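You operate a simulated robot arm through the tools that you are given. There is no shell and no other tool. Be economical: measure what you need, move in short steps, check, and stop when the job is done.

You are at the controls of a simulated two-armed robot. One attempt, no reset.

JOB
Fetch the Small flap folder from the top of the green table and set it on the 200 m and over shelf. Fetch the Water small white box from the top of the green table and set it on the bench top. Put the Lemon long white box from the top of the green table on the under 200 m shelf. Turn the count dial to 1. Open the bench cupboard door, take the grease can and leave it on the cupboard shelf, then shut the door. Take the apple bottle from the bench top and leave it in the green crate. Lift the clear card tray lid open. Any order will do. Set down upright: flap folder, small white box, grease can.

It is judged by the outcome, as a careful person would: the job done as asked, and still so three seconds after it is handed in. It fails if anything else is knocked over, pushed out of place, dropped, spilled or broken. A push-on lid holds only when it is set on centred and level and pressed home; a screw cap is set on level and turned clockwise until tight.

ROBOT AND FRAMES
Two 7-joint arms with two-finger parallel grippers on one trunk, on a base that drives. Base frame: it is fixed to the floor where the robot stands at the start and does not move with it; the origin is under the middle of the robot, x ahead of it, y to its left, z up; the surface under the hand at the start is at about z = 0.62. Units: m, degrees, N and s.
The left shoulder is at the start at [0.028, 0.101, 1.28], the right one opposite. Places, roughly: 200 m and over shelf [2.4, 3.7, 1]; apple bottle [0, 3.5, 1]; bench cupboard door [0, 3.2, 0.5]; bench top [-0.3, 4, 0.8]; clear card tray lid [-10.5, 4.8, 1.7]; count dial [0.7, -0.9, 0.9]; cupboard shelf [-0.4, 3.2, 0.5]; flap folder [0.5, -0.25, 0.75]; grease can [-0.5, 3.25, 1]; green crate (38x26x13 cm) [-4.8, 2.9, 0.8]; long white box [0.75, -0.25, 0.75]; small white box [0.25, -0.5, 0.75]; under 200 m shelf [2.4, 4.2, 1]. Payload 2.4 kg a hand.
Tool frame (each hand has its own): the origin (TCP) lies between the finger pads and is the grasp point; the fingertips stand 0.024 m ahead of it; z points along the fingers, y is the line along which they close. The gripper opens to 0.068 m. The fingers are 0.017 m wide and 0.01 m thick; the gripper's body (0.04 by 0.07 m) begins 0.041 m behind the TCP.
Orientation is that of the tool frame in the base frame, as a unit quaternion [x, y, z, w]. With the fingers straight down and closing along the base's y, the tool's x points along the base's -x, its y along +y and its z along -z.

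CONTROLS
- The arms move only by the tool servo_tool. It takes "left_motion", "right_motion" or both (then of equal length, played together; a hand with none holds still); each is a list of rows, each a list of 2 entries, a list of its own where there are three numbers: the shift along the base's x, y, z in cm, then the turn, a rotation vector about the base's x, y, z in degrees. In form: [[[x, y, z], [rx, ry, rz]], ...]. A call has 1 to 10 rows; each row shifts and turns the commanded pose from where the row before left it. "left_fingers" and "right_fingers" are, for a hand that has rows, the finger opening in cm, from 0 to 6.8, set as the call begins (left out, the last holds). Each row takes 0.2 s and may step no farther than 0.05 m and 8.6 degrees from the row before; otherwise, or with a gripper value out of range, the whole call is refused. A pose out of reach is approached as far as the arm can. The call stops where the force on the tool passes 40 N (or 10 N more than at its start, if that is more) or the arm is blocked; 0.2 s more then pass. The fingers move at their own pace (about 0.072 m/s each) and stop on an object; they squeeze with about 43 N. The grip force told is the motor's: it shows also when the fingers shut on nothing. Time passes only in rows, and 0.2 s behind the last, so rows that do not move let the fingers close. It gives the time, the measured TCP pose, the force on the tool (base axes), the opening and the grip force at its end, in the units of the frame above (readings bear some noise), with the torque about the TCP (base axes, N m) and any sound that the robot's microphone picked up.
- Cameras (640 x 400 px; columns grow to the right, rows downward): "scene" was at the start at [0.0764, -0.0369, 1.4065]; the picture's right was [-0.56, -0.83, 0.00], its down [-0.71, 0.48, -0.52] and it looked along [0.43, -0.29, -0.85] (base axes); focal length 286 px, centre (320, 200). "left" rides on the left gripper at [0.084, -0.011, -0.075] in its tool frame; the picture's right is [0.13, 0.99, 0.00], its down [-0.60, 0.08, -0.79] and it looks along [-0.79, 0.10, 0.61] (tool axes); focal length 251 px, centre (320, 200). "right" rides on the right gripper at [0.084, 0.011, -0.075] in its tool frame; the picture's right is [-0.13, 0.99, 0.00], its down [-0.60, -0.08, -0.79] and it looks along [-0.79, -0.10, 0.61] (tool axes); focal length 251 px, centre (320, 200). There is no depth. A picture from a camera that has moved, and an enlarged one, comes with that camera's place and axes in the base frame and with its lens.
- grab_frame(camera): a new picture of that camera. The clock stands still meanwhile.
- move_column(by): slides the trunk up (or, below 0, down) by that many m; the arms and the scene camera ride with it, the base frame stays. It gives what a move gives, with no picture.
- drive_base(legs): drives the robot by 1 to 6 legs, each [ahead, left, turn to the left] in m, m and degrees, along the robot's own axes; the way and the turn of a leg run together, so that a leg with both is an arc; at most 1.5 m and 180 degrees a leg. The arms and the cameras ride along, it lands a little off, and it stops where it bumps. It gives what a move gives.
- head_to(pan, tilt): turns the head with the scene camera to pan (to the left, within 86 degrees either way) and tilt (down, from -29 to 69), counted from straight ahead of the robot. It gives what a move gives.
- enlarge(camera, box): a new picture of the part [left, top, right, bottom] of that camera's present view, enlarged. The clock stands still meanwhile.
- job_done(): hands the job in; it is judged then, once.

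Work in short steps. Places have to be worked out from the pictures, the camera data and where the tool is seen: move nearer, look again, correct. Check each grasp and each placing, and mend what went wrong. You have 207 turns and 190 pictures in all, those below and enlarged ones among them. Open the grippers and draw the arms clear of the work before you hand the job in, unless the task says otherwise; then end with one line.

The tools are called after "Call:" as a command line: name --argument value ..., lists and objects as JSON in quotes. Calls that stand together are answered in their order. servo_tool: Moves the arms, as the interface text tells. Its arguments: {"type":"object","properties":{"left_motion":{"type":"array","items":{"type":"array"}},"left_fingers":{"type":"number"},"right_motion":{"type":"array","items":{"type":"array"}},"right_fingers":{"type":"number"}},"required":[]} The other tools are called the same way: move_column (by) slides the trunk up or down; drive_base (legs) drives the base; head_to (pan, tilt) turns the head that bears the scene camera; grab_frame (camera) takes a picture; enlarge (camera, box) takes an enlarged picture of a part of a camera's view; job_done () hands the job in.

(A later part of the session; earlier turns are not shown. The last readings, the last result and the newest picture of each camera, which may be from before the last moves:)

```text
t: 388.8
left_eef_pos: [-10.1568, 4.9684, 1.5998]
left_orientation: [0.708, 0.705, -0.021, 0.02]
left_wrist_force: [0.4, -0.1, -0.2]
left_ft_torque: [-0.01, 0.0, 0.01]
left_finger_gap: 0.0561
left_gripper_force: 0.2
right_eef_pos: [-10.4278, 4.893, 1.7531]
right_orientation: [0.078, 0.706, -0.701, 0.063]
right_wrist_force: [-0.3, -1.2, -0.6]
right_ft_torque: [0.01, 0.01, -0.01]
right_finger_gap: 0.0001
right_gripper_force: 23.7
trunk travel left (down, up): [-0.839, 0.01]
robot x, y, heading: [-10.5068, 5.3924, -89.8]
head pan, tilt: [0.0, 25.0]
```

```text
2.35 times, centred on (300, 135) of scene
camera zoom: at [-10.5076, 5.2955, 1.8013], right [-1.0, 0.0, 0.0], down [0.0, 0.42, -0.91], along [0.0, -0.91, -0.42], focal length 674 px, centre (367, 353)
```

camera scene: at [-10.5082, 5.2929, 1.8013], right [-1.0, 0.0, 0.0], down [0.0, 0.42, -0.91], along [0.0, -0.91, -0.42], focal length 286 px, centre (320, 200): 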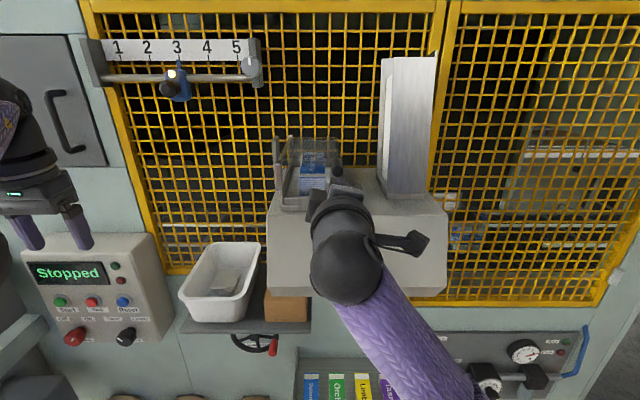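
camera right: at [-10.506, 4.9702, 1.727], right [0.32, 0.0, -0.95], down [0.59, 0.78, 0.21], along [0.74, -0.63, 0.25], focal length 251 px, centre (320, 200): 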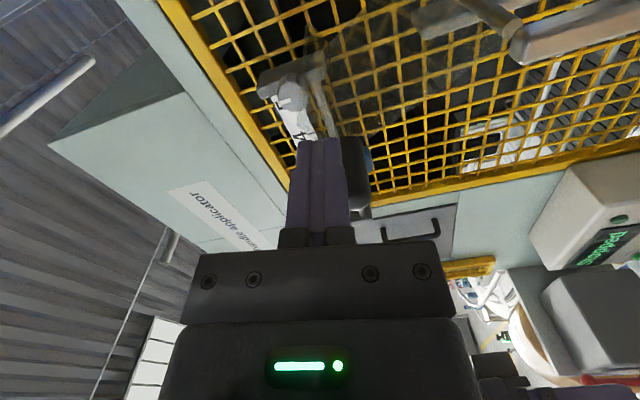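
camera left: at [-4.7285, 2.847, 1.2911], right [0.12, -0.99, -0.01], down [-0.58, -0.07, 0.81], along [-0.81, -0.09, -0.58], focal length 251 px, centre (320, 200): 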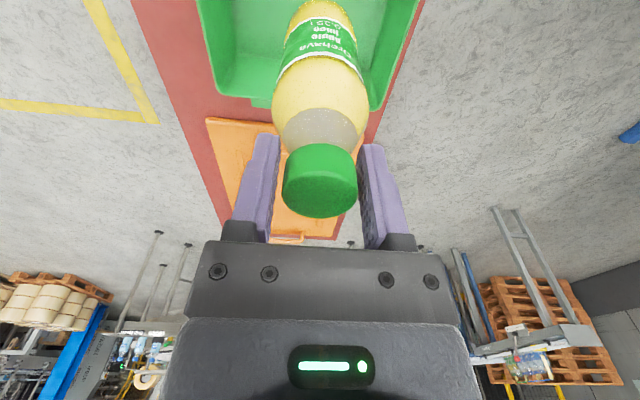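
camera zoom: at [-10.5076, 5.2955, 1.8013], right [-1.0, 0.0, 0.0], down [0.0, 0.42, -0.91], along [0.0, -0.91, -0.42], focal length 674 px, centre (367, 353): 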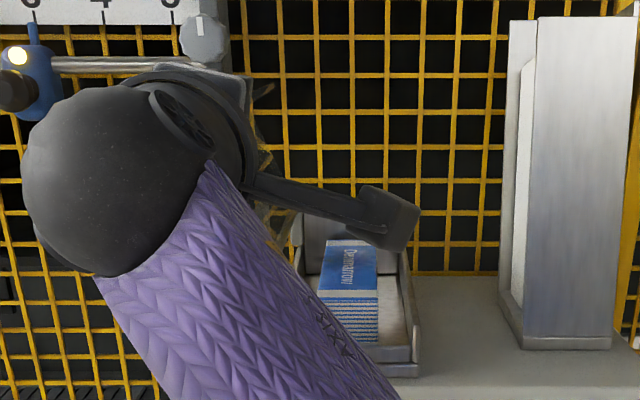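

The lid is past vertical. Push slightly more, then withdraw and check that it stays.

Call:
servo_tool --right_motion '[[[0.8, 0, -0.4], [0, 0, 0]], [[0.6, 0, -0.4], [0, 0, 0]], [[0, 3, 0], [0, 0, 0]], [[0, 4, 0], [0, 0, 0]], [[-2, 4, 0], [0, 0, 0]], [[-4, 1, 0], [0, 0, 0]], [[-4, 1, 0], [0, 0, 0]], [[-4, 0, 0], [0, 0, 0]], [[-4, 0, 0], [0, 0, 0]]]'

Call:
enlarge --camera "scene" --box '[200, 50, 400, 220]'

```text
t: 390.8
left_eef_pos: [-10.1588, 4.9689, 1.5997]
left_orientation: [0.708, 0.706, -0.022, 0.019]
left_wrist_force: [-0.7, -0.1, -0.1]
left_ft_torque: [0.05, -0.02, -0.01]
left_finger_gap: 0.056
left_gripper_force: 0.0
right_eef_pos: [-10.5972, 5.0228, 1.7458]
right_orientation: [0.078, 0.707, -0.7, 0.063]
right_wrist_force: [-0.5, 1.0, 0.0]
right_ft_torque: [0.02, -0.04, 0.02]
right_finger_gap: 0.0
right_gripper_force: 23.6
trunk travel left (down, up): [-0.839, 0.01]
robot x, y, heading: [-10.5066, 5.3943, -90.5]
head pan, tilt: [0.0, 25.0]
```

```text
2.35 times, centred on (300, 135) of scene
camera zoom: at [-10.5098, 5.2956, 1.8013], right [-1.0, 0.0, 0.0], down [0.0, 0.42, -0.91], along [0.0, -0.91, -0.42], focal length 674 px, centre (367, 353)
```

zoom: 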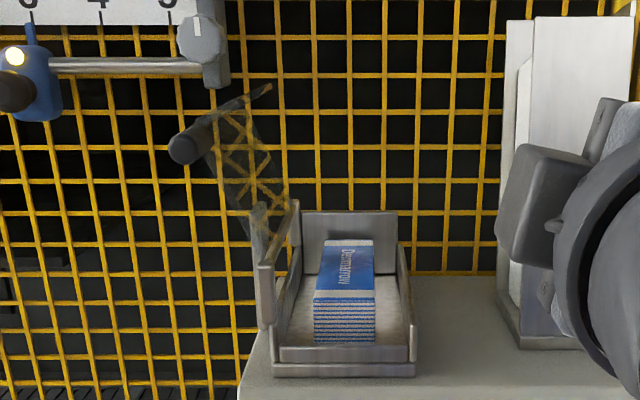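

Lid stands open. Back off, lower the trunk, and drive back toward the start table.

Call:
drive_base --legs '[[-0.45, 0, 0], [0, 0, 90.4], [1.5, 0, 0], [0.9, 0, 0], [1.4, -0.6, 0], [1.4, -0.6, 0]]'

Call:
move_column --by -0.35

Call:
head_to --pan -10 --tilt 20

Call:
grab_frame --camera "scene"

```text
refused: leg 5 is longer than a leg can be; nothing moved
```

```text
t: 394.2
left_eef_pos: [-10.1579, 4.9617, 1.2391]
left_orientation: [0.708, 0.706, -0.012, 0.01]
left_wrist_force: [0.9, 0.0, -0.5]
left_ft_torque: [0.01, 0.0, 0.0]
left_finger_gap: 0.0557
left_gripper_force: 0.0
right_eef_pos: [-10.593, 5.0224, 1.3957]
right_orientation: [0.078, 0.707, -0.7, 0.064]
right_wrist_force: [0.6, 0.6, -0.3]
right_ft_torque: [0.04, -0.03, -0.01]
right_finger_gap: 0.0
right_gripper_force: 23.3
trunk travel left (down, up): [-0.489, 0.36]
robot x, y, heading: [-10.507, 5.3968, -90.1]
head pan, tilt: [0.0, 25.0]
```

```text
t: 394.9
left_eef_pos: [-10.1566, 4.9635, 1.2383]
left_orientation: [0.708, 0.706, -0.012, 0.01]
left_wrist_force: [0.1, 0.2, 0.6]
left_ft_torque: [-0.01, -0.02, 0.0]
left_finger_gap: 0.0559
left_gripper_force: 0.1
right_eef_pos: [-10.5929, 5.0228, 1.3943]
right_orientation: [0.078, 0.707, -0.7, 0.064]
right_wrist_force: [0.2, 0.4, 0.7]
right_ft_torque: [0.01, 0.01, -0.01]
right_finger_gap: 0.0002
right_gripper_force: 23.4
trunk travel left (down, up): [-0.489, 0.36]
robot x, y, heading: [-10.5076, 5.3985, -90.1]
head pan, tilt: [-10.0, 20.0]
```

```text
30 pictures are left
camera scene: at [-10.5244, 5.2848, 1.459], right [-0.98, 0.17, 0.0], down [0.06, 0.34, -0.94], along [-0.16, -0.93, -0.34], focal length 286 px, centre (320, 200)
```

scene: 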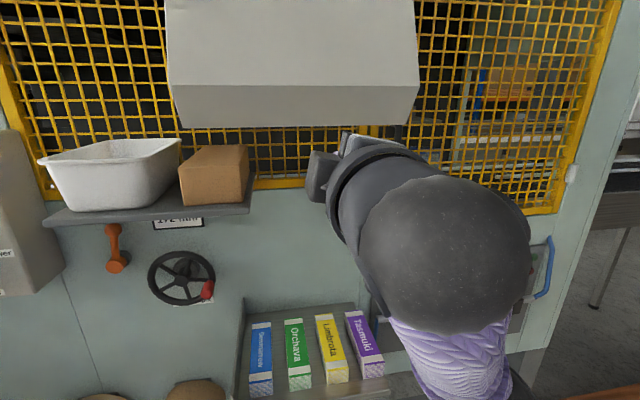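

The drive was refused (leg too long); no contact happened from lowering. Back off with shorter legs.

Call:
drive_base --legs '[[-0.45, 0, 0], [0, 0, 90], [1.5, 0, 0], [0.9, 0, 0], [1.35, -0.55, 0], [1.35, -0.55, 0]]'

Call:
drive_base --legs '[[0.75, -1.0, 0], [0.9, -0.25, 0], [1.4, -0.3, 0]]'

Call:
grab_frame --camera "scene"

```text
t: 426.6
left_eef_pos: [-4.9838, 4.9839, 1.2384]
left_orientation: [0.004, 1.0, -0.002, 0.015]
left_wrist_force: [-0.3, 0.1, -0.2]
left_ft_torque: [-0.01, 0.01, 0.0]
left_finger_gap: 0.0561
left_gripper_force: 0.0
right_eef_pos: [-5.0447, 4.548, 1.3957]
right_orientation: [-0.444, 0.556, -0.45, 0.539]
right_wrist_force: [0.3, 0.6, 0.1]
right_ft_torque: [0.01, 0.01, -0.05]
right_finger_gap: 0.0
right_gripper_force: 23.9
trunk travel left (down, up): [-0.489, 0.36]
robot x, y, heading: [-5.4167, 4.6351, -0.2]
head pan, tilt: [-10.0, 20.0]
```

```text
t: 444.1
left_eef_pos: [-1.9593, 3.4096, 1.2385]
left_orientation: [0.003, 1.0, -0.002, 0.015]
left_wrist_force: [0.1, 0.6, -0.2]
left_ft_torque: [0.02, 0.03, 0.02]
left_finger_gap: 0.056
left_gripper_force: 0.1
right_eef_pos: [-2.0207, 2.9743, 1.3947]
right_orientation: [-0.444, 0.555, -0.45, 0.54]
right_wrist_force: [-0.3, -0.9, 0.4]
right_ft_torque: [0.04, 0.03, 0.01]
right_finger_gap: 0.0
right_gripper_force: 24.1
trunk travel left (down, up): [-0.489, 0.36]
robot x, y, heading: [-2.3955, 3.0572, 0.1]
head pan, tilt: [-10.0, 20.0]
```

```text
29 pictures are left
camera scene: at [-2.2827, 3.0456, 1.459], right [-0.18, -0.98, 0.0], down [-0.34, 0.06, -0.94], along [0.92, -0.17, -0.34], focal length 286 px, centre (320, 200)
```

scene: 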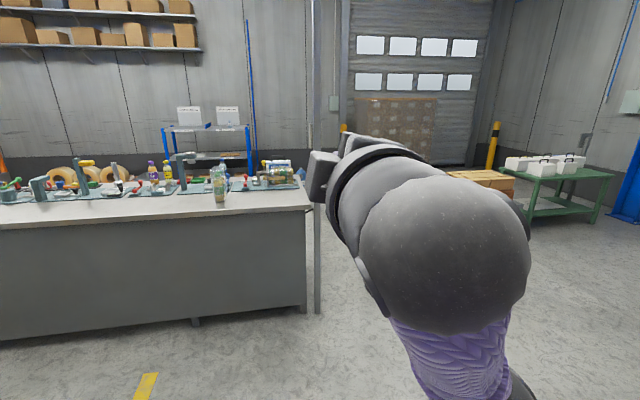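

Continue: round the bench end, to (1.55,2.1), and turn to face −x.

Call:
drive_base --legs '[[0.65, -1.0, 0], [1.5, 0, 0], [1.5, 0, 0], [0.35, 0, 0], [0, 0, 90], [0, 0, 90]]'

Call:
drive_base --legs '[[0, 1.4, 0], [0, 0.9, 0]]'

Call:
head_to --pan 25 --tilt 30

Call:
grab_frame --camera "scene"

```text
t: 473.9
left_eef_pos: [1.2014, 1.6973, 1.2388]
left_orientation: [1.0, -0.004, -0.015, -0.002]
left_wrist_force: [0.1, 0.4, -0.9]
left_ft_torque: [0.02, -0.02, -0.01]
left_finger_gap: 0.0558
left_gripper_force: 0.0
right_eef_pos: [1.264, 2.132, 1.3949]
right_orientation: [0.556, 0.444, -0.539, -0.451]
right_wrist_force: [0.1, -0.3, -0.7]
right_ft_torque: [-0.01, 0.0, 0.01]
right_finger_gap: 0.0
right_gripper_force: 24.1
trunk travel left (down, up): [-0.489, 0.36]
robot x, y, heading: [1.6364, 2.0436, 179.7]
head pan, tilt: [-10.0, 20.0]
```

```text
t: 485.3
left_eef_pos: [1.1798, -0.6217, 1.2388]
left_orientation: [1.0, -0.008, -0.015, -0.002]
left_wrist_force: [-1.5, 0.0, -0.5]
left_ft_torque: [0.01, 0.01, -0.02]
left_finger_gap: 0.0561
left_gripper_force: 0.1
right_eef_pos: [1.2448, -0.1866, 1.3956]
right_orientation: [0.557, 0.441, -0.538, -0.453]
right_wrist_force: [0.4, -1.0, -0.3]
right_ft_torque: [-0.02, 0.02, -0.01]
right_finger_gap: 0.0
right_gripper_force: 23.5
trunk travel left (down, up): [-0.489, 0.36]
robot x, y, heading: [1.6205, -0.2764, 179.0]
head pan, tilt: [-10.0, 20.0]
```

```text
t: 486.3
left_eef_pos: [1.1799, -0.6206, 1.2406]
left_orientation: [1.0, -0.007, -0.014, -0.002]
left_wrist_force: [-0.6, -0.1, 0.6]
left_ft_torque: [0.03, 0.01, -0.02]
left_finger_gap: 0.0561
left_gripper_force: 0.1
right_eef_pos: [1.2451, -0.1874, 1.3953]
right_orientation: [0.558, 0.441, -0.538, -0.452]
right_wrist_force: [-0.1, 0.9, -0.3]
right_ft_torque: [0.0, 0.01, -0.01]
right_finger_gap: 0.0
right_gripper_force: 23.9
trunk travel left (down, up): [-0.489, 0.36]
robot x, y, heading: [1.6166, -0.2765, 179.1]
head pan, tilt: [25.0, 30.0]
```

```text
28 pictures are left
camera scene: at [1.5135, -0.3124, 1.443], right [-0.41, 0.91, 0.0], down [0.46, 0.2, -0.87], along [-0.79, -0.35, -0.5], focal length 286 px, centre (320, 200)
```

scene: 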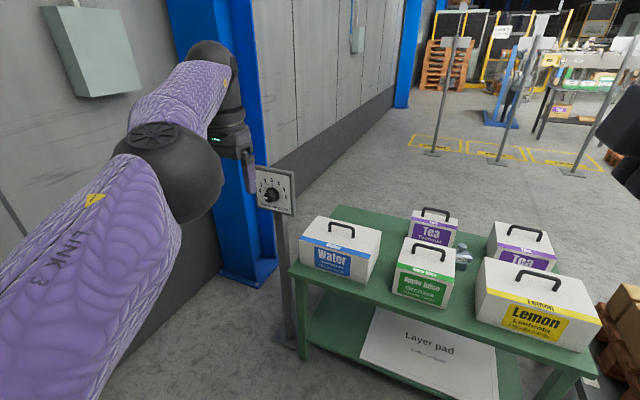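

Enlarge the dial.

Call:
enlarge --camera "scene" --box '[235, 150, 315, 230]'

```text
5.00 times, centred on (275, 190) of scene
camera zoom: at [1.5135, -0.3124, 1.443], right [-0.41, 0.91, 0.0], down [0.46, 0.2, -0.87], along [-0.79, -0.35, -0.5], focal length 1433 px, centre (545, 250)
```

zoom: 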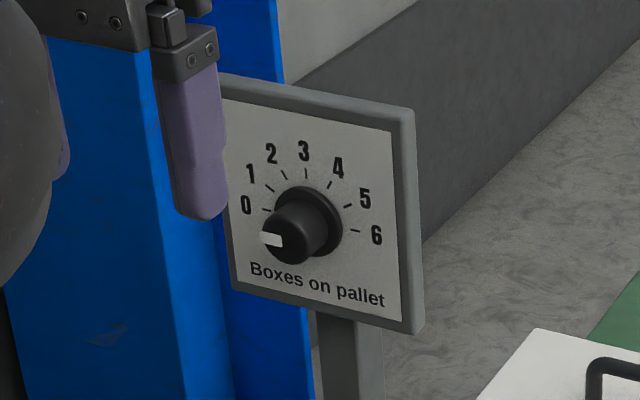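

Dial is at 0; steps are 30° and "1" is 30° clockwise. Knob end ≈(0.737,-0.866,0.912). Pitch the left tool to horizontal and lower it.

Call:
servo_tool --left_motion '[[[0, 0, -3], [0, 8.5, 0]], [[0, 0, -3], [0, 8.5, 0]], [[0, 0, -3], [0, 8.5, 0]], [[0, 0, -3], [0, 8.5, 0]], [[0, 0, -3], [0, 8.5, 0]], [[0, 0, -3], [0, 8.5, 0]], [[0, 0, -3], [0, 8.5, 0]], [[0, 0, -3], [0, 8.5, 0]], [[0, 0, 0], [0, 8.5, 0]], [[0, 0, 0], [0, 8.5, 0]]]' --left_fingers 6.8

Call:
move_column --by -0.08

Call:
drive_base --legs '[[0, 0.32, 0.9], [0.1, 0, 0]]'

Call:
grab_frame --camera "scene"

```text
t: 488.5
left_eef_pos: [1.0913, -0.6351, 1.0129]
left_orientation: [0.727, -0.006, -0.687, 0.005]
left_wrist_force: [-0.5, 0.3, -0.1]
left_ft_torque: [-0.02, 0.05, 0.03]
left_finger_gap: 0.0681
left_gripper_force: 0.0
left hand out of reach, approached as far as the arm can: row 1, 2, 3, 4, 5, 6, 7, 8, 9, 10
right_eef_pos: [1.2454, -0.1858, 1.3947]
right_orientation: [0.558, 0.442, -0.537, -0.453]
right_wrist_force: [-0.3, 0.7, 0.2]
right_ft_torque: [-0.03, 0.01, 0.04]
right_finger_gap: 0.0002
right_gripper_force: 23.7
trunk travel left (down, up): [-0.489, 0.36]
robot x, y, heading: [1.6213, -0.2764, 179.3]
head pan, tilt: [25.0, 30.0]
```

```text
t: 489.7
left_eef_pos: [1.0898, -0.6342, 0.9234]
left_orientation: [0.733, -0.008, -0.68, 0.003]
left_wrist_force: [-0.6, 0.0, 0.9]
left_ft_torque: [-0.01, -0.01, -0.01]
left_finger_gap: 0.0679
left_gripper_force: 0.1
right_eef_pos: [1.2455, -0.1873, 1.3159]
right_orientation: [0.557, 0.442, -0.537, -0.454]
right_wrist_force: [0.2, 0.4, 0.7]
right_ft_torque: [0.01, -0.02, -0.01]
right_finger_gap: 0.0002
right_gripper_force: 24.1
trunk travel left (down, up): [-0.409, 0.44]
robot x, y, heading: [1.6196, -0.2805, 179.1]
head pan, tilt: [25.0, 30.0]
```

```text
t: 492.6
left_eef_pos: [0.9891, -0.9663, 0.9219]
left_orientation: [0.733, -0.004, -0.681, 0.008]
left_wrist_force: [0.6, 0.0, 0.1]
left_ft_torque: [-0.04, -0.03, 0.01]
left_finger_gap: 0.0682
left_gripper_force: 0.0
right_eef_pos: [1.1404, -0.5172, 1.3155]
right_orientation: [0.556, 0.444, -0.54, -0.45]
right_wrist_force: [-0.2, 0.3, -1.0]
right_ft_torque: [-0.01, 0.0, -0.02]
right_finger_gap: 0.0
right_gripper_force: 23.3
trunk travel left (down, up): [-0.409, 0.44]
robot x, y, heading: [1.5144, -0.6062, 179.2]
head pan, tilt: [25.0, 30.0]
```

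```text
26 pictures are left
camera scene: at [1.4009, -0.6405, 1.3624], right [-0.42, 0.91, 0.0], down [0.45, 0.21, -0.87], along [-0.79, -0.36, -0.5], focal length 286 px, centre (320, 200)
```

scene: 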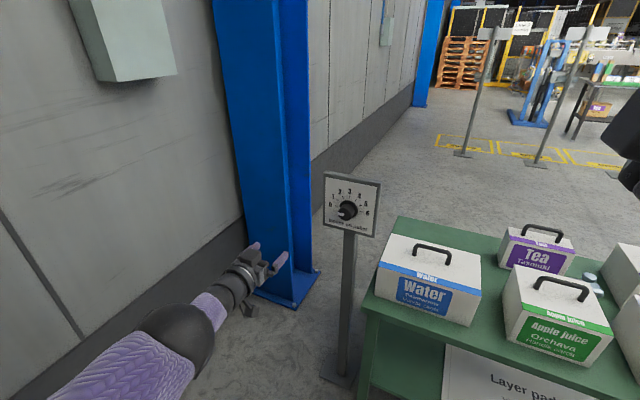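

Knob confirmed at y≈-0.865, z≈0.91. Move the hand in line with it and drive 0.19 m closer.

Call:
servo_tool --left_motion '[[[0, 3.5, -0.3], [0, 0, 0]], [[0, 3.5, -0.3], [0, 0, 0]], [[0, 3, -0.4], [0, 0, 0]]]'

Call:
drive_base --legs '[[0.19, 0, 0]]'

Call:
grab_frame --camera "left"

Call:
enlarge --camera "scene" --box '[220, 140, 440, 320]'

```text
t: 493.4
left_eef_pos: [0.9702, -0.8747, 0.8963]
left_orientation: [0.733, -0.004, -0.68, 0.008]
left_wrist_force: [-0.1, 0.0, -0.6]
left_ft_torque: [0.04, -0.01, -0.01]
left_finger_gap: 0.0681
left_gripper_force: 0.0
left hand out of reach, approached as far as the arm can: row 1, 2, 3
right_eef_pos: [1.1408, -0.5186, 1.3139]
right_orientation: [0.555, 0.445, -0.539, -0.451]
right_wrist_force: [-0.3, -0.1, -0.4]
right_ft_torque: [-0.01, 0.01, -0.01]
right_finger_gap: 0.0
right_gripper_force: 23.4
trunk travel left (down, up): [-0.409, 0.44]
robot x, y, heading: [1.5165, -0.6069, 179.8]
head pan, tilt: [25.0, 30.0]
```

```text
t: 494.9
left_eef_pos: [0.7804, -0.8746, 0.8956]
left_orientation: [0.733, -0.005, -0.68, 0.007]
left_wrist_force: [-0.6, 0.7, 0.4]
left_ft_torque: [0.02, -0.06, 0.01]
left_finger_gap: 0.0682
left_gripper_force: 0.0
right_eef_pos: [0.9501, -0.5152, 1.3155]
right_orientation: [0.555, 0.444, -0.539, -0.451]
right_wrist_force: [0.0, 0.3, 0.0]
right_ft_torque: [-0.01, 0.02, -0.02]
right_finger_gap: 0.0
right_gripper_force: 24.0
trunk travel left (down, up): [-0.409, 0.44]
robot x, y, heading: [1.3284, -0.6032, 179.9]
head pan, tilt: [25.0, 30.0]
```

```text
25 pictures are left
camera left: at [0.8609, -0.8643, 0.8192], right [0.01, -0.99, -0.11], down [0.75, -0.07, 0.66], along [-0.66, -0.09, 0.74], focal length 251 px, centre (320, 200)
```

left: 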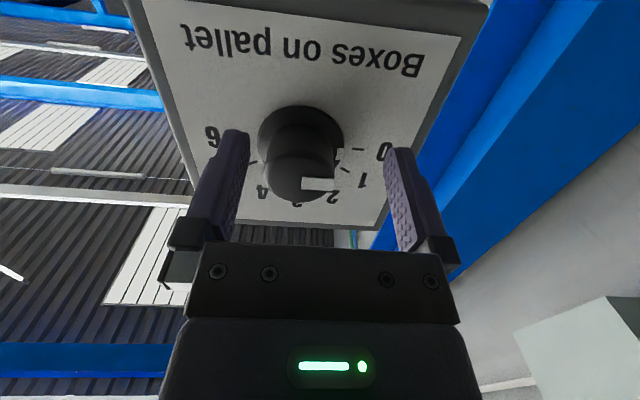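

```text
2.22 times, centred on (330, 230) of scene
camera zoom: at [1.2114, -0.6396, 1.3625], right [-0.42, 0.91, 0.0], down [0.45, 0.21, -0.87], along [-0.79, -0.36, -0.5], focal length 637 px, centre (298, 133)
```

zoom: 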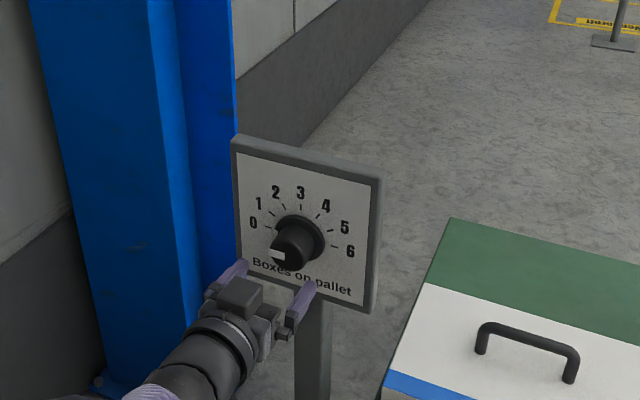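

The hand is ~3 cm low. Correct with trunk (+3 cm) and base (right 0.8 cm), then look.

Call:
move_column --by 0.03

Call:
drive_base --legs '[[0.015, -0.008, 0]]'

Call:
grab_frame --camera "left"

```text
t: 495.7
left_eef_pos: [0.7807, -0.8743, 0.9256]
left_orientation: [0.732, -0.004, -0.681, 0.007]
left_wrist_force: [0.3, -0.4, -0.6]
left_ft_torque: [0.02, -0.02, 0.01]
left_finger_gap: 0.0681
left_gripper_force: 0.1
right_eef_pos: [0.9512, -0.5172, 1.3454]
right_orientation: [0.556, 0.445, -0.539, -0.451]
right_wrist_force: [-0.7, 0.1, -0.5]
right_ft_torque: [-0.04, 0.0, 0.0]
right_finger_gap: 0.0
right_gripper_force: 23.4
trunk travel left (down, up): [-0.439, 0.41]
robot x, y, heading: [1.3237, -0.6037, 179.9]
head pan, tilt: [25.0, 30.0]
```

```text
t: 496.5
left_eef_pos: [0.7644, -0.8655, 0.9262]
left_orientation: [0.733, -0.005, -0.68, 0.007]
left_wrist_force: [-0.2, -0.8, -0.7]
left_ft_torque: [0.02, 0.0, 0.02]
left_finger_gap: 0.068
left_gripper_force: 0.1
right_eef_pos: [0.9349, -0.508, 1.3445]
right_orientation: [0.556, 0.444, -0.54, -0.45]
right_wrist_force: [-0.6, 0.0, 0.9]
right_ft_torque: [-0.01, 0.02, 0.0]
right_finger_gap: 0.0
right_gripper_force: 23.4
trunk travel left (down, up): [-0.439, 0.41]
robot x, y, heading: [1.3084, -0.5976, 179.3]
head pan, tilt: [25.0, 30.0]
```

```text
23 pictures are left
camera left: at [0.846, -0.8561, 0.8494], right [0.01, -0.99, -0.11], down [0.75, -0.07, 0.66], along [-0.66, -0.09, 0.74], focal length 251 px, centre (320, 200)
```

left: 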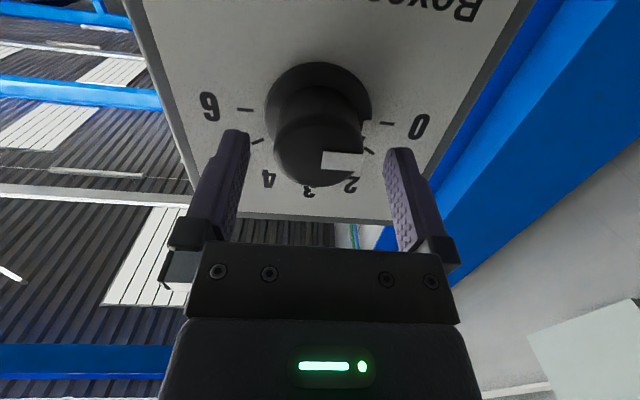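

Well centred; knob axis ~0.6 cm higher. Raise trunk 0.6 cm, advance 2 cm, then close.

Call:
move_column --by 0.006

Call:
drive_base --legs '[[0.02, 0, 0]]'

Call:
servo_tool --left_motion '[[[0, 0, 0], [0, 0, 0]], [[0, 0, 0], [0, 0, 0]], [[0, 0, 0], [0, 0, 0]]]' --left_fingers 0

Call:
grab_frame --camera "left"

```text
t: 497.0
left_eef_pos: [0.7651, -0.8662, 0.9328]
left_orientation: [0.733, -0.005, -0.68, 0.007]
left_wrist_force: [-0.4, 0.6, 0.2]
left_ft_torque: [0.02, 0.0, 0.01]
left_finger_gap: 0.0681
left_gripper_force: 0.0
right_eef_pos: [0.9364, -0.5073, 1.3501]
right_orientation: [0.556, 0.444, -0.54, -0.45]
right_wrist_force: [0.2, -0.3, -0.8]
right_ft_torque: [-0.03, -0.01, -0.01]
right_finger_gap: 0.0
right_gripper_force: 23.7
trunk travel left (down, up): [-0.445, 0.404]
robot x, y, heading: [1.3094, -0.5937, 180.0]
head pan, tilt: [25.0, 30.0]
```

```text
t: 497.8
left_eef_pos: [0.7451, -0.8662, 0.9329]
left_orientation: [0.732, -0.004, -0.681, 0.007]
left_wrist_force: [-0.9, 0.3, 0.6]
left_ft_torque: [0.0, 0.03, -0.03]
left_finger_gap: 0.0681
left_gripper_force: 0.1
right_eef_pos: [0.9155, -0.5082, 1.3508]
right_orientation: [0.556, 0.444, -0.539, -0.45]
right_wrist_force: [-0.2, 0.5, 0.1]
right_ft_torque: [-0.02, 0.01, -0.01]
right_finger_gap: 0.0
right_gripper_force: 23.5
trunk travel left (down, up): [-0.445, 0.404]
robot x, y, heading: [1.2869, -0.5946, 179.6]
head pan, tilt: [25.0, 30.0]
```

```text
t: 498.6
left_eef_pos: [0.7463, -0.8656, 0.9325]
left_orientation: [0.732, -0.006, -0.681, 0.006]
left_wrist_force: [1.4, 7.5, -1.8]
left_ft_torque: [0.12, 0.15, -0.42]
left_finger_gap: 0.0563
left_gripper_force: 44.8
right_eef_pos: [0.9171, -0.5077, 1.3518]
right_orientation: [0.556, 0.444, -0.54, -0.45]
right_wrist_force: [0.6, 0.2, -0.6]
right_ft_torque: [0.01, 0.03, -0.01]
right_finger_gap: 0.0
right_gripper_force: 23.9
trunk travel left (down, up): [-0.445, 0.404]
robot x, y, heading: [1.29, -0.5933, 179.6]
head pan, tilt: [25.0, 30.0]
```

```text
22 pictures are left
camera left: at [0.827, -0.8548, 0.8562], right [0.01, -0.99, -0.11], down [0.75, -0.07, 0.66], along [-0.66, -0.09, 0.74], focal length 251 px, centre (320, 200)
```

left: 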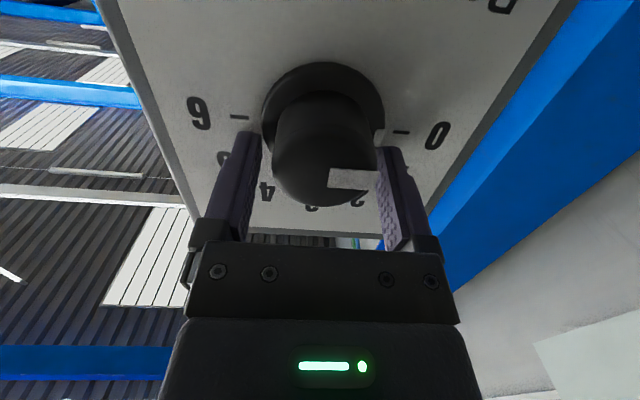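

Knob gripped. Turn it 30° clockwise (viewed from the front), i.e. −30° about x.

Call:
servo_tool --left_motion '[[[0, 0, 0], [-7.5, 0, 0]], [[0, 0, 0], [-7.5, 0, 0]], [[0, 0, 0], [-7.5, 0, 0]], [[0, 0, 0], [-7.5, 0, 0]], [[0, 0, 0], [0, 0, 0]]]'

Call:
grab_frame --camera "left"

```text
t: 499.7
left_eef_pos: [0.7462, -0.8581, 0.9304]
left_orientation: [0.707, -0.182, -0.658, 0.188]
left_wrist_force: [3.3, 8.9, -1.6]
left_ft_torque: [0.07, 0.38, -1.12]
left_finger_gap: 0.0561
left_gripper_force: 45.1
right_eef_pos: [0.9175, -0.5059, 1.3512]
right_orientation: [0.556, 0.444, -0.538, -0.452]
right_wrist_force: [0.2, -0.7, 0.4]
right_ft_torque: [-0.01, 0.0, 0.02]
right_finger_gap: 0.0003
right_gripper_force: 23.8
trunk travel left (down, up): [-0.445, 0.404]
robot x, y, heading: [1.2897, -0.5931, 179.5]
head pan, tilt: [25.0, 30.0]
stopped in row 5 (left hand): the force on the tool passed its limit at 42 N (the readings are from after the stop); the commanded pose is now the measured one
```

```text
21 pictures are left
camera left: at [0.827, -0.8896, 0.8602], right [0.0, -0.92, 0.39], down [0.75, 0.26, 0.61], along [-0.66, 0.29, 0.69], focal length 251 px, centre (320, 200)
```

left: 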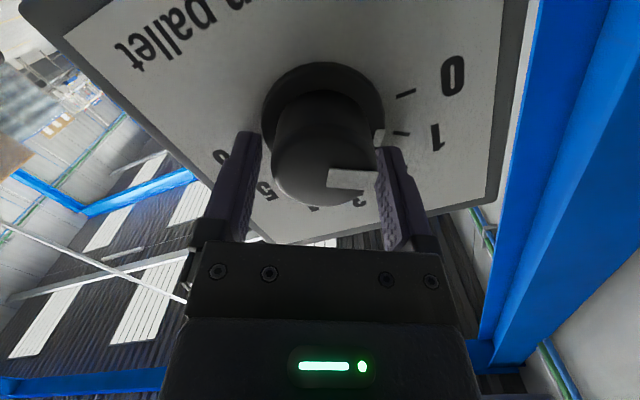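

The pointer now lines up with the "1" tick. Release, back straight off, and check.

Call:
servo_tool --left_motion '[[[0, 0, 0], [0, 0, 0]], [[0, 0, 0], [0, 0, 0]]]' --left_fingers 6.8

Call:
drive_base --legs '[[-0.25, 0, 0]]'

Call:
enlarge --camera "scene" --box '[280, 120, 420, 260]'

```text
t: 500.3
left_eef_pos: [0.7466, -0.8618, 0.9298]
left_orientation: [0.708, -0.178, -0.657, 0.19]
left_wrist_force: [0.4, 0.1, 0.0]
left_ft_torque: [-0.04, 0.01, 0.0]
left_finger_gap: 0.0678
left_gripper_force: 0.0
right_eef_pos: [0.9167, -0.5079, 1.3516]
right_orientation: [0.556, 0.444, -0.539, -0.451]
right_wrist_force: [-0.3, -0.2, -0.8]
right_ft_torque: [0.03, -0.03, -0.04]
right_finger_gap: 0.0
right_gripper_force: 23.4
trunk travel left (down, up): [-0.445, 0.404]
robot x, y, heading: [1.2907, -0.5972, 179.4]
head pan, tilt: [25.0, 30.0]
```

```text
t: 502.1
left_eef_pos: [1.0038, -0.8639, 0.9319]
left_orientation: [0.707, -0.18, -0.657, 0.189]
left_wrist_force: [0.3, -0.4, 0.2]
left_ft_torque: [-0.02, 0.01, 0.0]
left_finger_gap: 0.0683
left_gripper_force: 0.1
right_eef_pos: [1.1729, -0.5099, 1.3524]
right_orientation: [0.556, 0.443, -0.539, -0.451]
right_wrist_force: [0.8, -0.7, -0.7]
right_ft_torque: [-0.01, 0.01, -0.01]
right_finger_gap: 0.0002
right_gripper_force: 23.9
trunk travel left (down, up): [-0.445, 0.404]
robot x, y, heading: [1.5444, -0.5947, 179.6]
head pan, tilt: [25.0, 30.0]
```

```text
2.86 times, centred on (350, 190) of scene
camera zoom: at [1.4391, -0.6328, 1.3988], right [-0.42, 0.91, 0.0], down [0.45, 0.21, -0.87], along [-0.79, -0.36, -0.5], focal length 819 px, centre (234, 229)
```

zoom: 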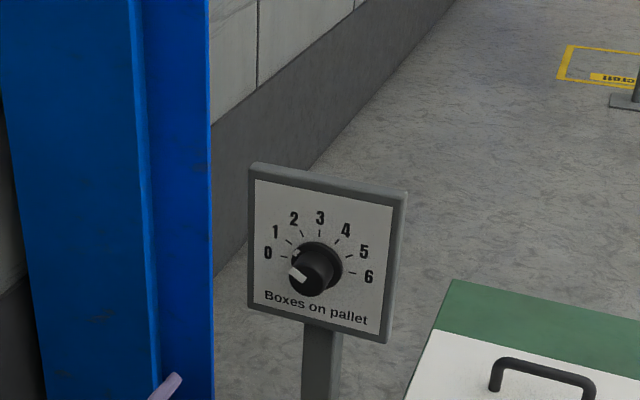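

Dial shows 1. Now prepare for Lemon: pitch the right tool down (it will close along x, matching the handle), and lift the left hand clear.

Call:
servo_tool --right_motion '[[[0, 1, 0], [0, -8.5, 0]], [[0, 1, 0], [0, -8.5, 0]], [[0, 1, 0], [0, -8.5, 0]], [[0, 1, 0], [0, -8.5, 0]], [[0, 1, 0], [0, -8.5, 0]], [[0, 1, 0], [0, -8.5, 0]], [[0, 0, 0], [0, -8.5, 0]], [[0, 0, 0], [0, -8.5, 0]], [[0, 0, 0], [0, -8.5, 0]], [[0, 0, 0], [0, -8.5, 0]]]' --left_motion '[[[0.5, 0, 2.5], [0, 0, 0]], [[0.5, 0, 2.5], [0, 0, 0]], [[0.5, 0, 2.5], [0, 0, 0]], [[0.5, 0, 2.5], [0, 0, 0]], [[0.5, 0, 2.5], [0, 0, 0]], [[0.5, 0, 2.5], [0, 0, 0]], [[0.5, 0, 2.5], [0, 0, 0]], [[0.5, 0, 2.5], [0, 0, 0]], [[0, 0, 2.5], [0, 0, 0]], [[0, 0, 2.5], [0, 0, 0]]]' --right_fingers 6.8

Call:
drive_base --legs '[[0, -0.55, 0]]'

Call:
head_to --pan 0 --tilt 40

Call:
grab_frame --camera "scene"

```text
t: 504.3
left_eef_pos: [1.0426, -0.8629, 1.1807]
left_orientation: [0.708, -0.179, -0.656, 0.19]
left_wrist_force: [-0.4, 0.0, -0.2]
left_ft_torque: [0.05, 0.0, 0.01]
left_finger_gap: 0.0683
left_gripper_force: 0.1
right_eef_pos: [1.1727, -0.4499, 1.3511]
right_orientation: [0.774, 0.632, -0.022, -0.033]
right_wrist_force: [-0.1, -0.2, 0.2]
right_ft_torque: [-0.01, 0.01, -0.01]
right_finger_gap: 0.0677
right_gripper_force: 0.0
trunk travel left (down, up): [-0.445, 0.404]
robot x, y, heading: [1.548, -0.5979, 179.7]
head pan, tilt: [25.0, 30.0]
```

```text
t: 507.6
left_eef_pos: [1.046, -0.2975, 1.1799]
left_orientation: [0.708, -0.178, -0.656, 0.192]
left_wrist_force: [0.1, -0.3, 0.4]
left_ft_torque: [0.0, 0.0, 0.0]
left_finger_gap: 0.0679
left_gripper_force: 0.1
right_eef_pos: [1.1757, 0.1179, 1.35]
right_orientation: [0.773, 0.633, -0.022, -0.033]
right_wrist_force: [0.4, -0.4, -0.4]
right_ft_torque: [0.02, -0.03, 0.0]
right_finger_gap: 0.0679
right_gripper_force: 0.1
trunk travel left (down, up): [-0.445, 0.404]
robot x, y, heading: [1.5547, -0.0228, 179.9]
head pan, tilt: [25.0, 30.0]
```

```text
t: 508.4
left_eef_pos: [1.047, -0.2976, 1.1801]
left_orientation: [0.708, -0.177, -0.657, 0.19]
left_wrist_force: [0.3, -0.2, 0.0]
left_ft_torque: [0.01, -0.01, 0.0]
left_finger_gap: 0.068
left_gripper_force: 0.1
right_eef_pos: [1.1753, 0.1193, 1.3511]
right_orientation: [0.773, 0.633, -0.022, -0.033]
right_wrist_force: [-0.4, -0.4, -0.4]
right_ft_torque: [0.0, 0.01, 0.02]
right_finger_gap: 0.0679
right_gripper_force: 0.0
trunk travel left (down, up): [-0.445, 0.404]
robot x, y, heading: [1.5513, -0.027, 179.8]
head pan, tilt: [0.0, 40.0]
```

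```text
19 pictures are left
camera scene: at [1.4381, -0.0259, 1.3834], right [0.0, 1.0, 0.0], down [0.64, 0.0, -0.77], along [-0.77, 0.0, -0.64], focal length 286 px, centre (320, 200)
```

scene: 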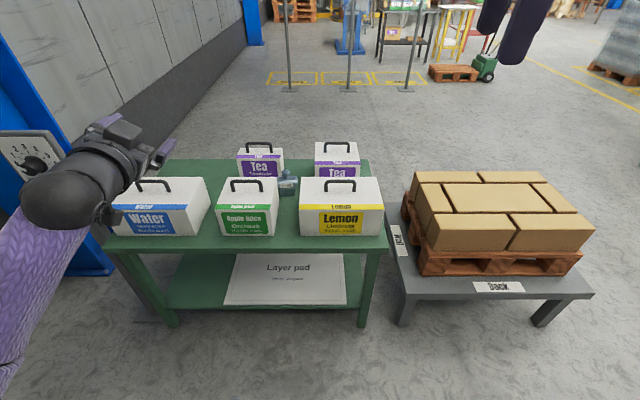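

Lemon's handle ≈(0.632,0.043,0.79), bar along y. Square up the right tool, raise the left hand, lower the trunk and drive in.

Call:
servo_tool --right_motion '[[[0, -2, 0], [0, -2.2, 5.7]], [[0, -2, 0], [0, -2.2, 5.7]], [[0, -2, 0], [0, 0, 0]], [[0, 0, 0], [0, 0, 0]]]' --left_motion '[[[0.5, 0, 3], [0, 0, 0]], [[0.5, 0, 3], [0, 0, 0]], [[0.5, 0, 3], [0, 0, 0]], [[0.5, 0, 3], [0, 0, 0]]]'

Call:
drive_base --legs '[[0.48, -0.01, 0]]'

Call:
move_column --by -0.25

Call:
grab_frame --camera "right"

```text
t: 509.4
left_eef_pos: [1.0678, -0.2957, 1.3009]
left_orientation: [0.708, -0.178, -0.656, 0.191]
left_wrist_force: [0.0, -0.1, 0.3]
left_ft_torque: [-0.03, -0.01, -0.02]
left_finger_gap: 0.068
left_gripper_force: 0.1
right_eef_pos: [1.1762, 0.0582, 1.3522]
right_orientation: [0.707, 0.707, 0.004, -0.006]
right_wrist_force: [0.0, -0.8, 0.5]
right_ft_torque: [0.02, 0.0, 0.03]
right_finger_gap: 0.0678
right_gripper_force: 0.0
trunk travel left (down, up): [-0.445, 0.404]
robot x, y, heading: [1.5467, -0.0282, 180.0]
head pan, tilt: [0.0, 40.0]
```

```text
t: 512.3
left_eef_pos: [0.5819, -0.2855, 1.3006]
left_orientation: [0.708, -0.178, -0.656, 0.191]
left_wrist_force: [0.0, -0.8, 0.4]
left_ft_torque: [0.02, -0.01, -0.01]
left_finger_gap: 0.0678
left_gripper_force: 0.0
right_eef_pos: [0.6906, 0.0697, 1.3513]
right_orientation: [0.707, 0.707, 0.005, -0.006]
right_wrist_force: [0.0, 1.2, -0.4]
right_ft_torque: [0.0, -0.02, 0.02]
right_finger_gap: 0.0683
right_gripper_force: 0.0
trunk travel left (down, up): [-0.445, 0.404]
robot x, y, heading: [1.0664, -0.0166, 179.8]
head pan, tilt: [0.0, 40.0]
```

```text
t: 514.9
left_eef_pos: [0.5838, -0.2845, 1.0506]
left_orientation: [0.708, -0.178, -0.656, 0.191]
left_wrist_force: [0.4, 0.4, 0.2]
left_ft_torque: [0.0, 0.0, 0.0]
left_finger_gap: 0.068
left_gripper_force: 0.0
right_eef_pos: [0.6932, 0.0701, 1.1012]
right_orientation: [0.707, 0.708, 0.004, -0.006]
right_wrist_force: [-0.6, 0.7, -0.2]
right_ft_torque: [0.0, 0.02, 0.01]
right_finger_gap: 0.068
right_gripper_force: 0.0
trunk travel left (down, up): [-0.195, 0.654]
robot x, y, heading: [1.0623, -0.0162, 179.7]
head pan, tilt: [0.0, 40.0]
```

```text
18 pictures are left
camera right: at [0.7027, 0.1544, 1.1786], right [0.99, -0.13, 0.0], down [-0.08, -0.62, 0.78], along [-0.1, -0.78, -0.62], focal length 251 px, centre (320, 200)
```

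right: 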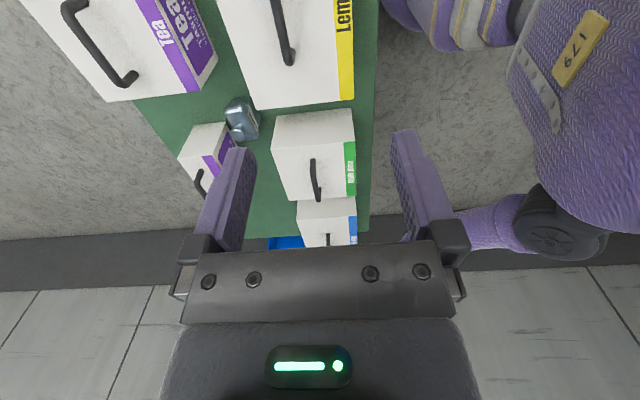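

Handle at x≈0.637, y≈0–0.09. Move above its centre and lower to z≈0.86.

Call:
servo_tool --right_motion '[[[-2.8, -1.2, -2], [0, 0, 0]], [[-2.8, -1.3, -3], [0, 0, 0]], [[0, 0, -4.8], [0, 0, 0]], [[0, 0, -4.8], [0, 0, 0]], [[0, 0, -4.8], [0, 0, 0]], [[0, 0, -4.8], [0, 0, 0]]]'

Call:
grab_frame --camera "right"

```text
t: 516.3
left_eef_pos: [0.5836, -0.2847, 1.0512]
left_orientation: [0.708, -0.179, -0.656, 0.19]
left_wrist_force: [0.0, 0.1, -0.2]
left_ft_torque: [-0.01, -0.02, 0.03]
left_finger_gap: 0.068
left_gripper_force: 0.1
right_eef_pos: [0.6353, 0.0435, 0.8569]
right_orientation: [0.707, 0.708, 0.005, -0.007]
right_wrist_force: [1.0, 0.0, 0.3]
right_ft_torque: [0.0, -0.01, -0.02]
right_finger_gap: 0.0679
right_gripper_force: 0.0
trunk travel left (down, up): [-0.195, 0.654]
robot x, y, heading: [1.065, -0.0152, 180.0]
head pan, tilt: [0.0, 40.0]
```

```text
17 pictures are left
camera right: at [0.6457, 0.1279, 0.9335], right [0.99, -0.13, -0.01], down [-0.08, -0.62, 0.78], along [-0.1, -0.78, -0.62], focal length 251 px, centre (320, 200)
```

right: 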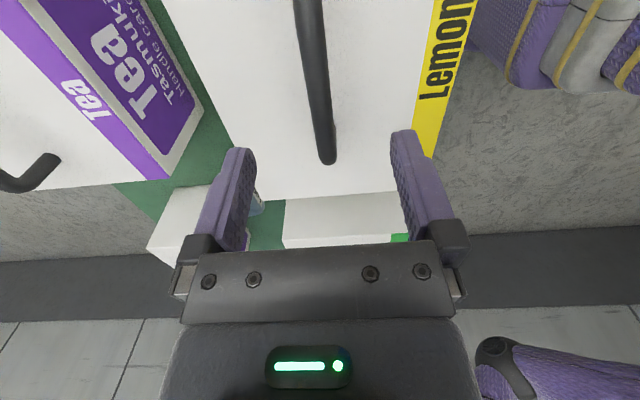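

Aligned. Descend and close on the bar, then lift slightly.

Call:
servo_tool --right_motion '[[[0, 0.5, -4], [0, 0, 0]], [[0, 0, -2.3], [0, 0, 0]], [[0, 0, 0], [0, 0, 0]]]'

Call:
servo_tool --right_motion '[[[0, 0, 0], [0, 0, 0]], [[0, 0, 0], [0, 0, 0]], [[0, 0, 0], [0, 0, 0]], [[0, 0, 0], [0, 0, 0]]]' --right_fingers 0

Call:
servo_tool --right_motion '[[[0, 0, 1], [0, 0, 0]], [[0, 0, 2], [0, 0, 0]], [[0, 0, 2], [0, 0, 0]]]'

Call:
grab_frame --camera "scene"

```text
t: 517.1
left_eef_pos: [0.5827, -0.2852, 1.05]
left_orientation: [0.708, -0.178, -0.656, 0.19]
left_wrist_force: [-0.3, 0.0, 0.4]
left_ft_torque: [0.0, -0.04, 0.01]
left_finger_gap: 0.068
left_gripper_force: 0.2
right_eef_pos: [0.6346, 0.0499, 0.795]
right_orientation: [0.707, 0.707, 0.004, -0.007]
right_wrist_force: [-0.1, -1.0, -0.9]
right_ft_torque: [-0.01, 0.01, 0.0]
right_finger_gap: 0.0679
right_gripper_force: 0.2
trunk travel left (down, up): [-0.195, 0.654]
robot x, y, heading: [1.0689, -0.0123, 179.8]
head pan, tilt: [0.0, 40.0]
```

```text
t: 518.1
left_eef_pos: [0.5826, -0.2847, 1.0499]
left_orientation: [0.708, -0.18, -0.656, 0.189]
left_wrist_force: [-0.4, 0.8, 0.6]
left_ft_torque: [0.05, 0.0, 0.0]
left_finger_gap: 0.068
left_gripper_force: 0.1
right_eef_pos: [0.6363, 0.0506, 0.795]
right_orientation: [0.707, 0.708, 0.005, -0.007]
right_wrist_force: [-4.8, 0.7, 2.5]
right_ft_torque: [-0.07, 0.01, -0.03]
right_finger_gap: 0.0136
right_gripper_force: 33.5
trunk travel left (down, up): [-0.195, 0.654]
robot x, y, heading: [1.0672, -0.015, 179.8]
head pan, tilt: [0.0, 40.0]
```

```text
t: 518.9
left_eef_pos: [0.5825, -0.2849, 1.0496]
left_orientation: [0.708, -0.178, -0.656, 0.191]
left_wrist_force: [-0.7, -0.1, -0.2]
left_ft_torque: [0.03, -0.01, 0.02]
left_finger_gap: 0.068
left_gripper_force: 0.1
right_eef_pos: [0.6358, 0.05, 0.8449]
right_orientation: [0.706, 0.708, 0.006, -0.005]
right_wrist_force: [-1.1, 0.1, -12.7]
right_ft_torque: [0.08, 0.05, 0.0]
right_finger_gap: 0.0136
right_gripper_force: 33.3
trunk travel left (down, up): [-0.195, 0.654]
robot x, y, heading: [1.0665, -0.0152, 179.9]
head pan, tilt: [0.0, 40.0]
```

```text
16 pictures are left
camera scene: at [0.9056, -0.0147, 1.1303], right [0.0, 1.0, 0.0], down [0.64, 0.0, -0.77], along [-0.77, 0.0, -0.64], focal length 286 px, centre (320, 200)
```

scene: 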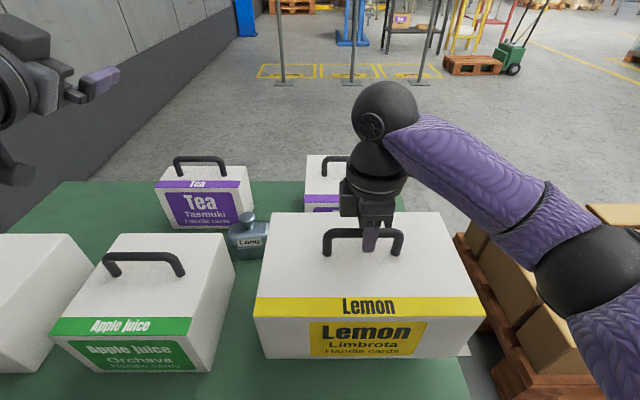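

Lemon lifted (~1.3 kg). Raise the trunk and drive toward the shelf.

Call:
move_column --by 0.44

Call:
drive_base --legs '[[-0.45, 0, 0], [0, -1.4, 0], [0, -1.2, 0], [0.3, 0, 0], [0, 0, 90], [0, 0, 90]]'

Call:
drive_base --legs '[[0, 1.2, 0], [0, 0.46, 0]]'

Call:
head_to --pan 0 --tilt 30

Call:
grab_frame --camera "scene"

```text
refused: 0.44 is not a number from -0.4 to 0.4
```

```text
t: 543.2
left_eef_pos: [1.7252, 2.8623, 1.05]
left_orientation: [0.177, 0.708, 0.193, 0.656]
left_wrist_force: [-0.6, 0.0, -0.8]
left_ft_torque: [0.01, 0.02, 0.0]
left_finger_gap: 0.068
left_gripper_force: 0.0
right_eef_pos: [1.6724, 2.5272, 0.8455]
right_orientation: [0.708, -0.706, 0.006, 0.005]
right_wrist_force: [0.2, 0.7, -12.6]
right_ft_torque: [-0.07, 0.04, -0.01]
right_finger_gap: 0.0138
right_gripper_force: 33.7
trunk travel left (down, up): [-0.195, 0.654]
robot x, y, heading: [1.2438, 2.5943, 0.1]
head pan, tilt: [0.0, 40.0]
```

```text
t: 551.7
left_eef_pos: [1.7276, 4.5282, 1.0513]
left_orientation: [0.179, 0.708, 0.192, 0.656]
left_wrist_force: [-0.2, -0.7, -0.2]
left_ft_torque: [0.0, 0.01, 0.0]
left_finger_gap: 0.0677
left_gripper_force: 0.3
right_eef_pos: [1.6752, 4.1928, 0.846]
right_orientation: [-0.707, 0.708, -0.007, -0.005]
right_wrist_force: [-0.4, 0.5, -12.5]
right_ft_torque: [-0.07, 0.02, -0.01]
right_finger_gap: 0.0138
right_gripper_force: 33.6
trunk travel left (down, up): [-0.195, 0.654]
robot x, y, heading: [1.2459, 4.2608, -0.3]
head pan, tilt: [0.0, 40.0]
```

```text
t: 552.4
left_eef_pos: [1.7276, 4.5269, 1.0503]
left_orientation: [0.179, 0.708, 0.191, 0.656]
left_wrist_force: [0.6, 0.9, 0.0]
left_ft_torque: [-0.02, -0.02, -0.01]
left_finger_gap: 0.0682
left_gripper_force: 0.0
right_eef_pos: [1.6745, 4.1925, 0.8449]
right_orientation: [0.707, -0.707, 0.006, 0.005]
right_wrist_force: [-0.4, 0.3, -12.8]
right_ft_torque: [-0.04, -0.02, 0.0]
right_finger_gap: 0.0136
right_gripper_force: 33.0
trunk travel left (down, up): [-0.195, 0.654]
robot x, y, heading: [1.2446, 4.2614, -0.3]
head pan, tilt: [0.0, 30.0]
```

```text
15 pictures are left
camera scene: at [1.4082, 4.2608, 1.1456], right [0.0, -1.0, 0.0], down [-0.5, 0.0, -0.87], along [0.87, 0.0, -0.5], focal length 286 px, centre (320, 200)
```

scene: 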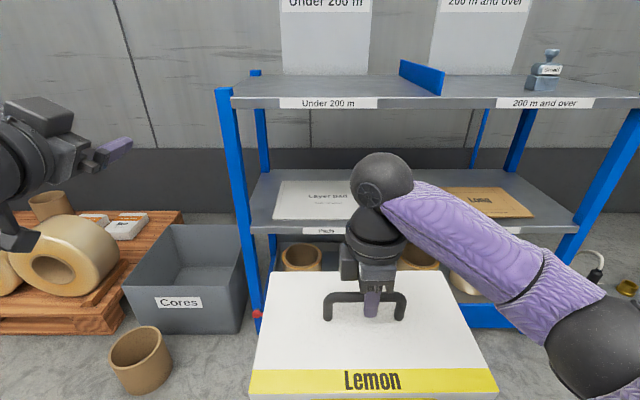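

Box wasn't raised (value too big) but nothing was touched. Raise 0.4 m now, then drive in 0.65 m.

Call:
move_column --by 0.4

Call:
drive_base --legs '[[0.45, 0.01, 0.3], [0.2, 0, 0]]'

Call:
head_to --pan 0 --tilt 45

Call:
grab_frame --camera "scene"

```text
t: 556.3
left_eef_pos: [1.729, 4.5276, 1.4497]
left_orientation: [0.179, 0.708, 0.191, 0.656]
left_wrist_force: [0.0, -0.6, 0.3]
left_ft_torque: [0.02, -0.01, -0.01]
left_finger_gap: 0.068
left_gripper_force: 0.0
right_eef_pos: [1.6754, 4.1929, 1.2455]
right_orientation: [-0.707, 0.707, -0.006, -0.006]
right_wrist_force: [0.4, -0.9, -13.2]
right_ft_torque: [-0.08, -0.01, -0.01]
right_finger_gap: 0.0135
right_gripper_force: 32.8
trunk travel left (down, up): [-0.595, 0.254]
robot x, y, heading: [1.2462, 4.2612, -0.1]
head pan, tilt: [0.0, 30.0]
```

```text
t: 560.1
left_eef_pos: [2.3719, 4.5389, 1.451]
left_orientation: [0.177, 0.709, 0.193, 0.655]
left_wrist_force: [0.6, 0.5, 0.0]
left_ft_torque: [-0.02, 0.0, 0.0]
left_finger_gap: 0.0682
left_gripper_force: 0.1
right_eef_pos: [2.3201, 4.2045, 1.2454]
right_orientation: [0.709, -0.705, 0.005, 0.006]
right_wrist_force: [0.7, -0.8, -12.4]
right_ft_torque: [-0.04, -0.01, 0.01]
right_finger_gap: 0.0136
right_gripper_force: 33.6
trunk travel left (down, up): [-0.595, 0.254]
robot x, y, heading: [1.892, 4.2697, 0.2]
head pan, tilt: [0.0, 30.0]
```

```text
t: 560.9
left_eef_pos: [2.3709, 4.5388, 1.4513]
left_orientation: [0.176, 0.709, 0.192, 0.656]
left_wrist_force: [0.1, -0.3, -0.5]
left_ft_torque: [-0.01, 0.03, 0.01]
left_finger_gap: 0.0681
left_gripper_force: 0.2
right_eef_pos: [2.3195, 4.2049, 1.2436]
right_orientation: [0.709, -0.705, 0.007, 0.005]
right_wrist_force: [0.1, -0.5, -12.9]
right_ft_torque: [-0.09, -0.01, 0.02]
right_finger_gap: 0.0137
right_gripper_force: 33.9
trunk travel left (down, up): [-0.595, 0.254]
robot x, y, heading: [1.8874, 4.2733, -0.3]
head pan, tilt: [0.0, 45.0]
```

```text
14 pictures are left
camera scene: at [1.9839, 4.2714, 1.5266], right [0.0, -1.0, 0.0], down [-0.71, 0.0, -0.71], along [0.71, 0.0, -0.71], focal length 286 px, centre (320, 200)
```

scene: 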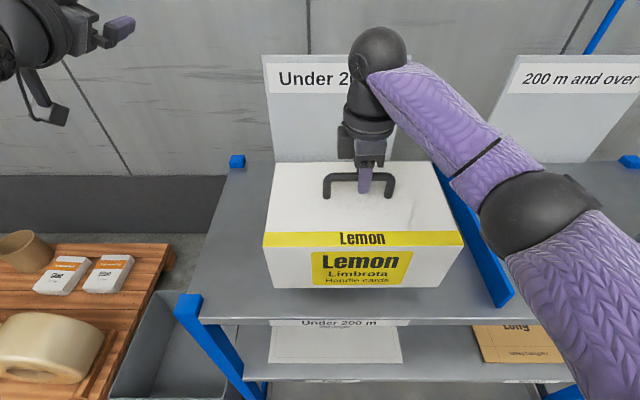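

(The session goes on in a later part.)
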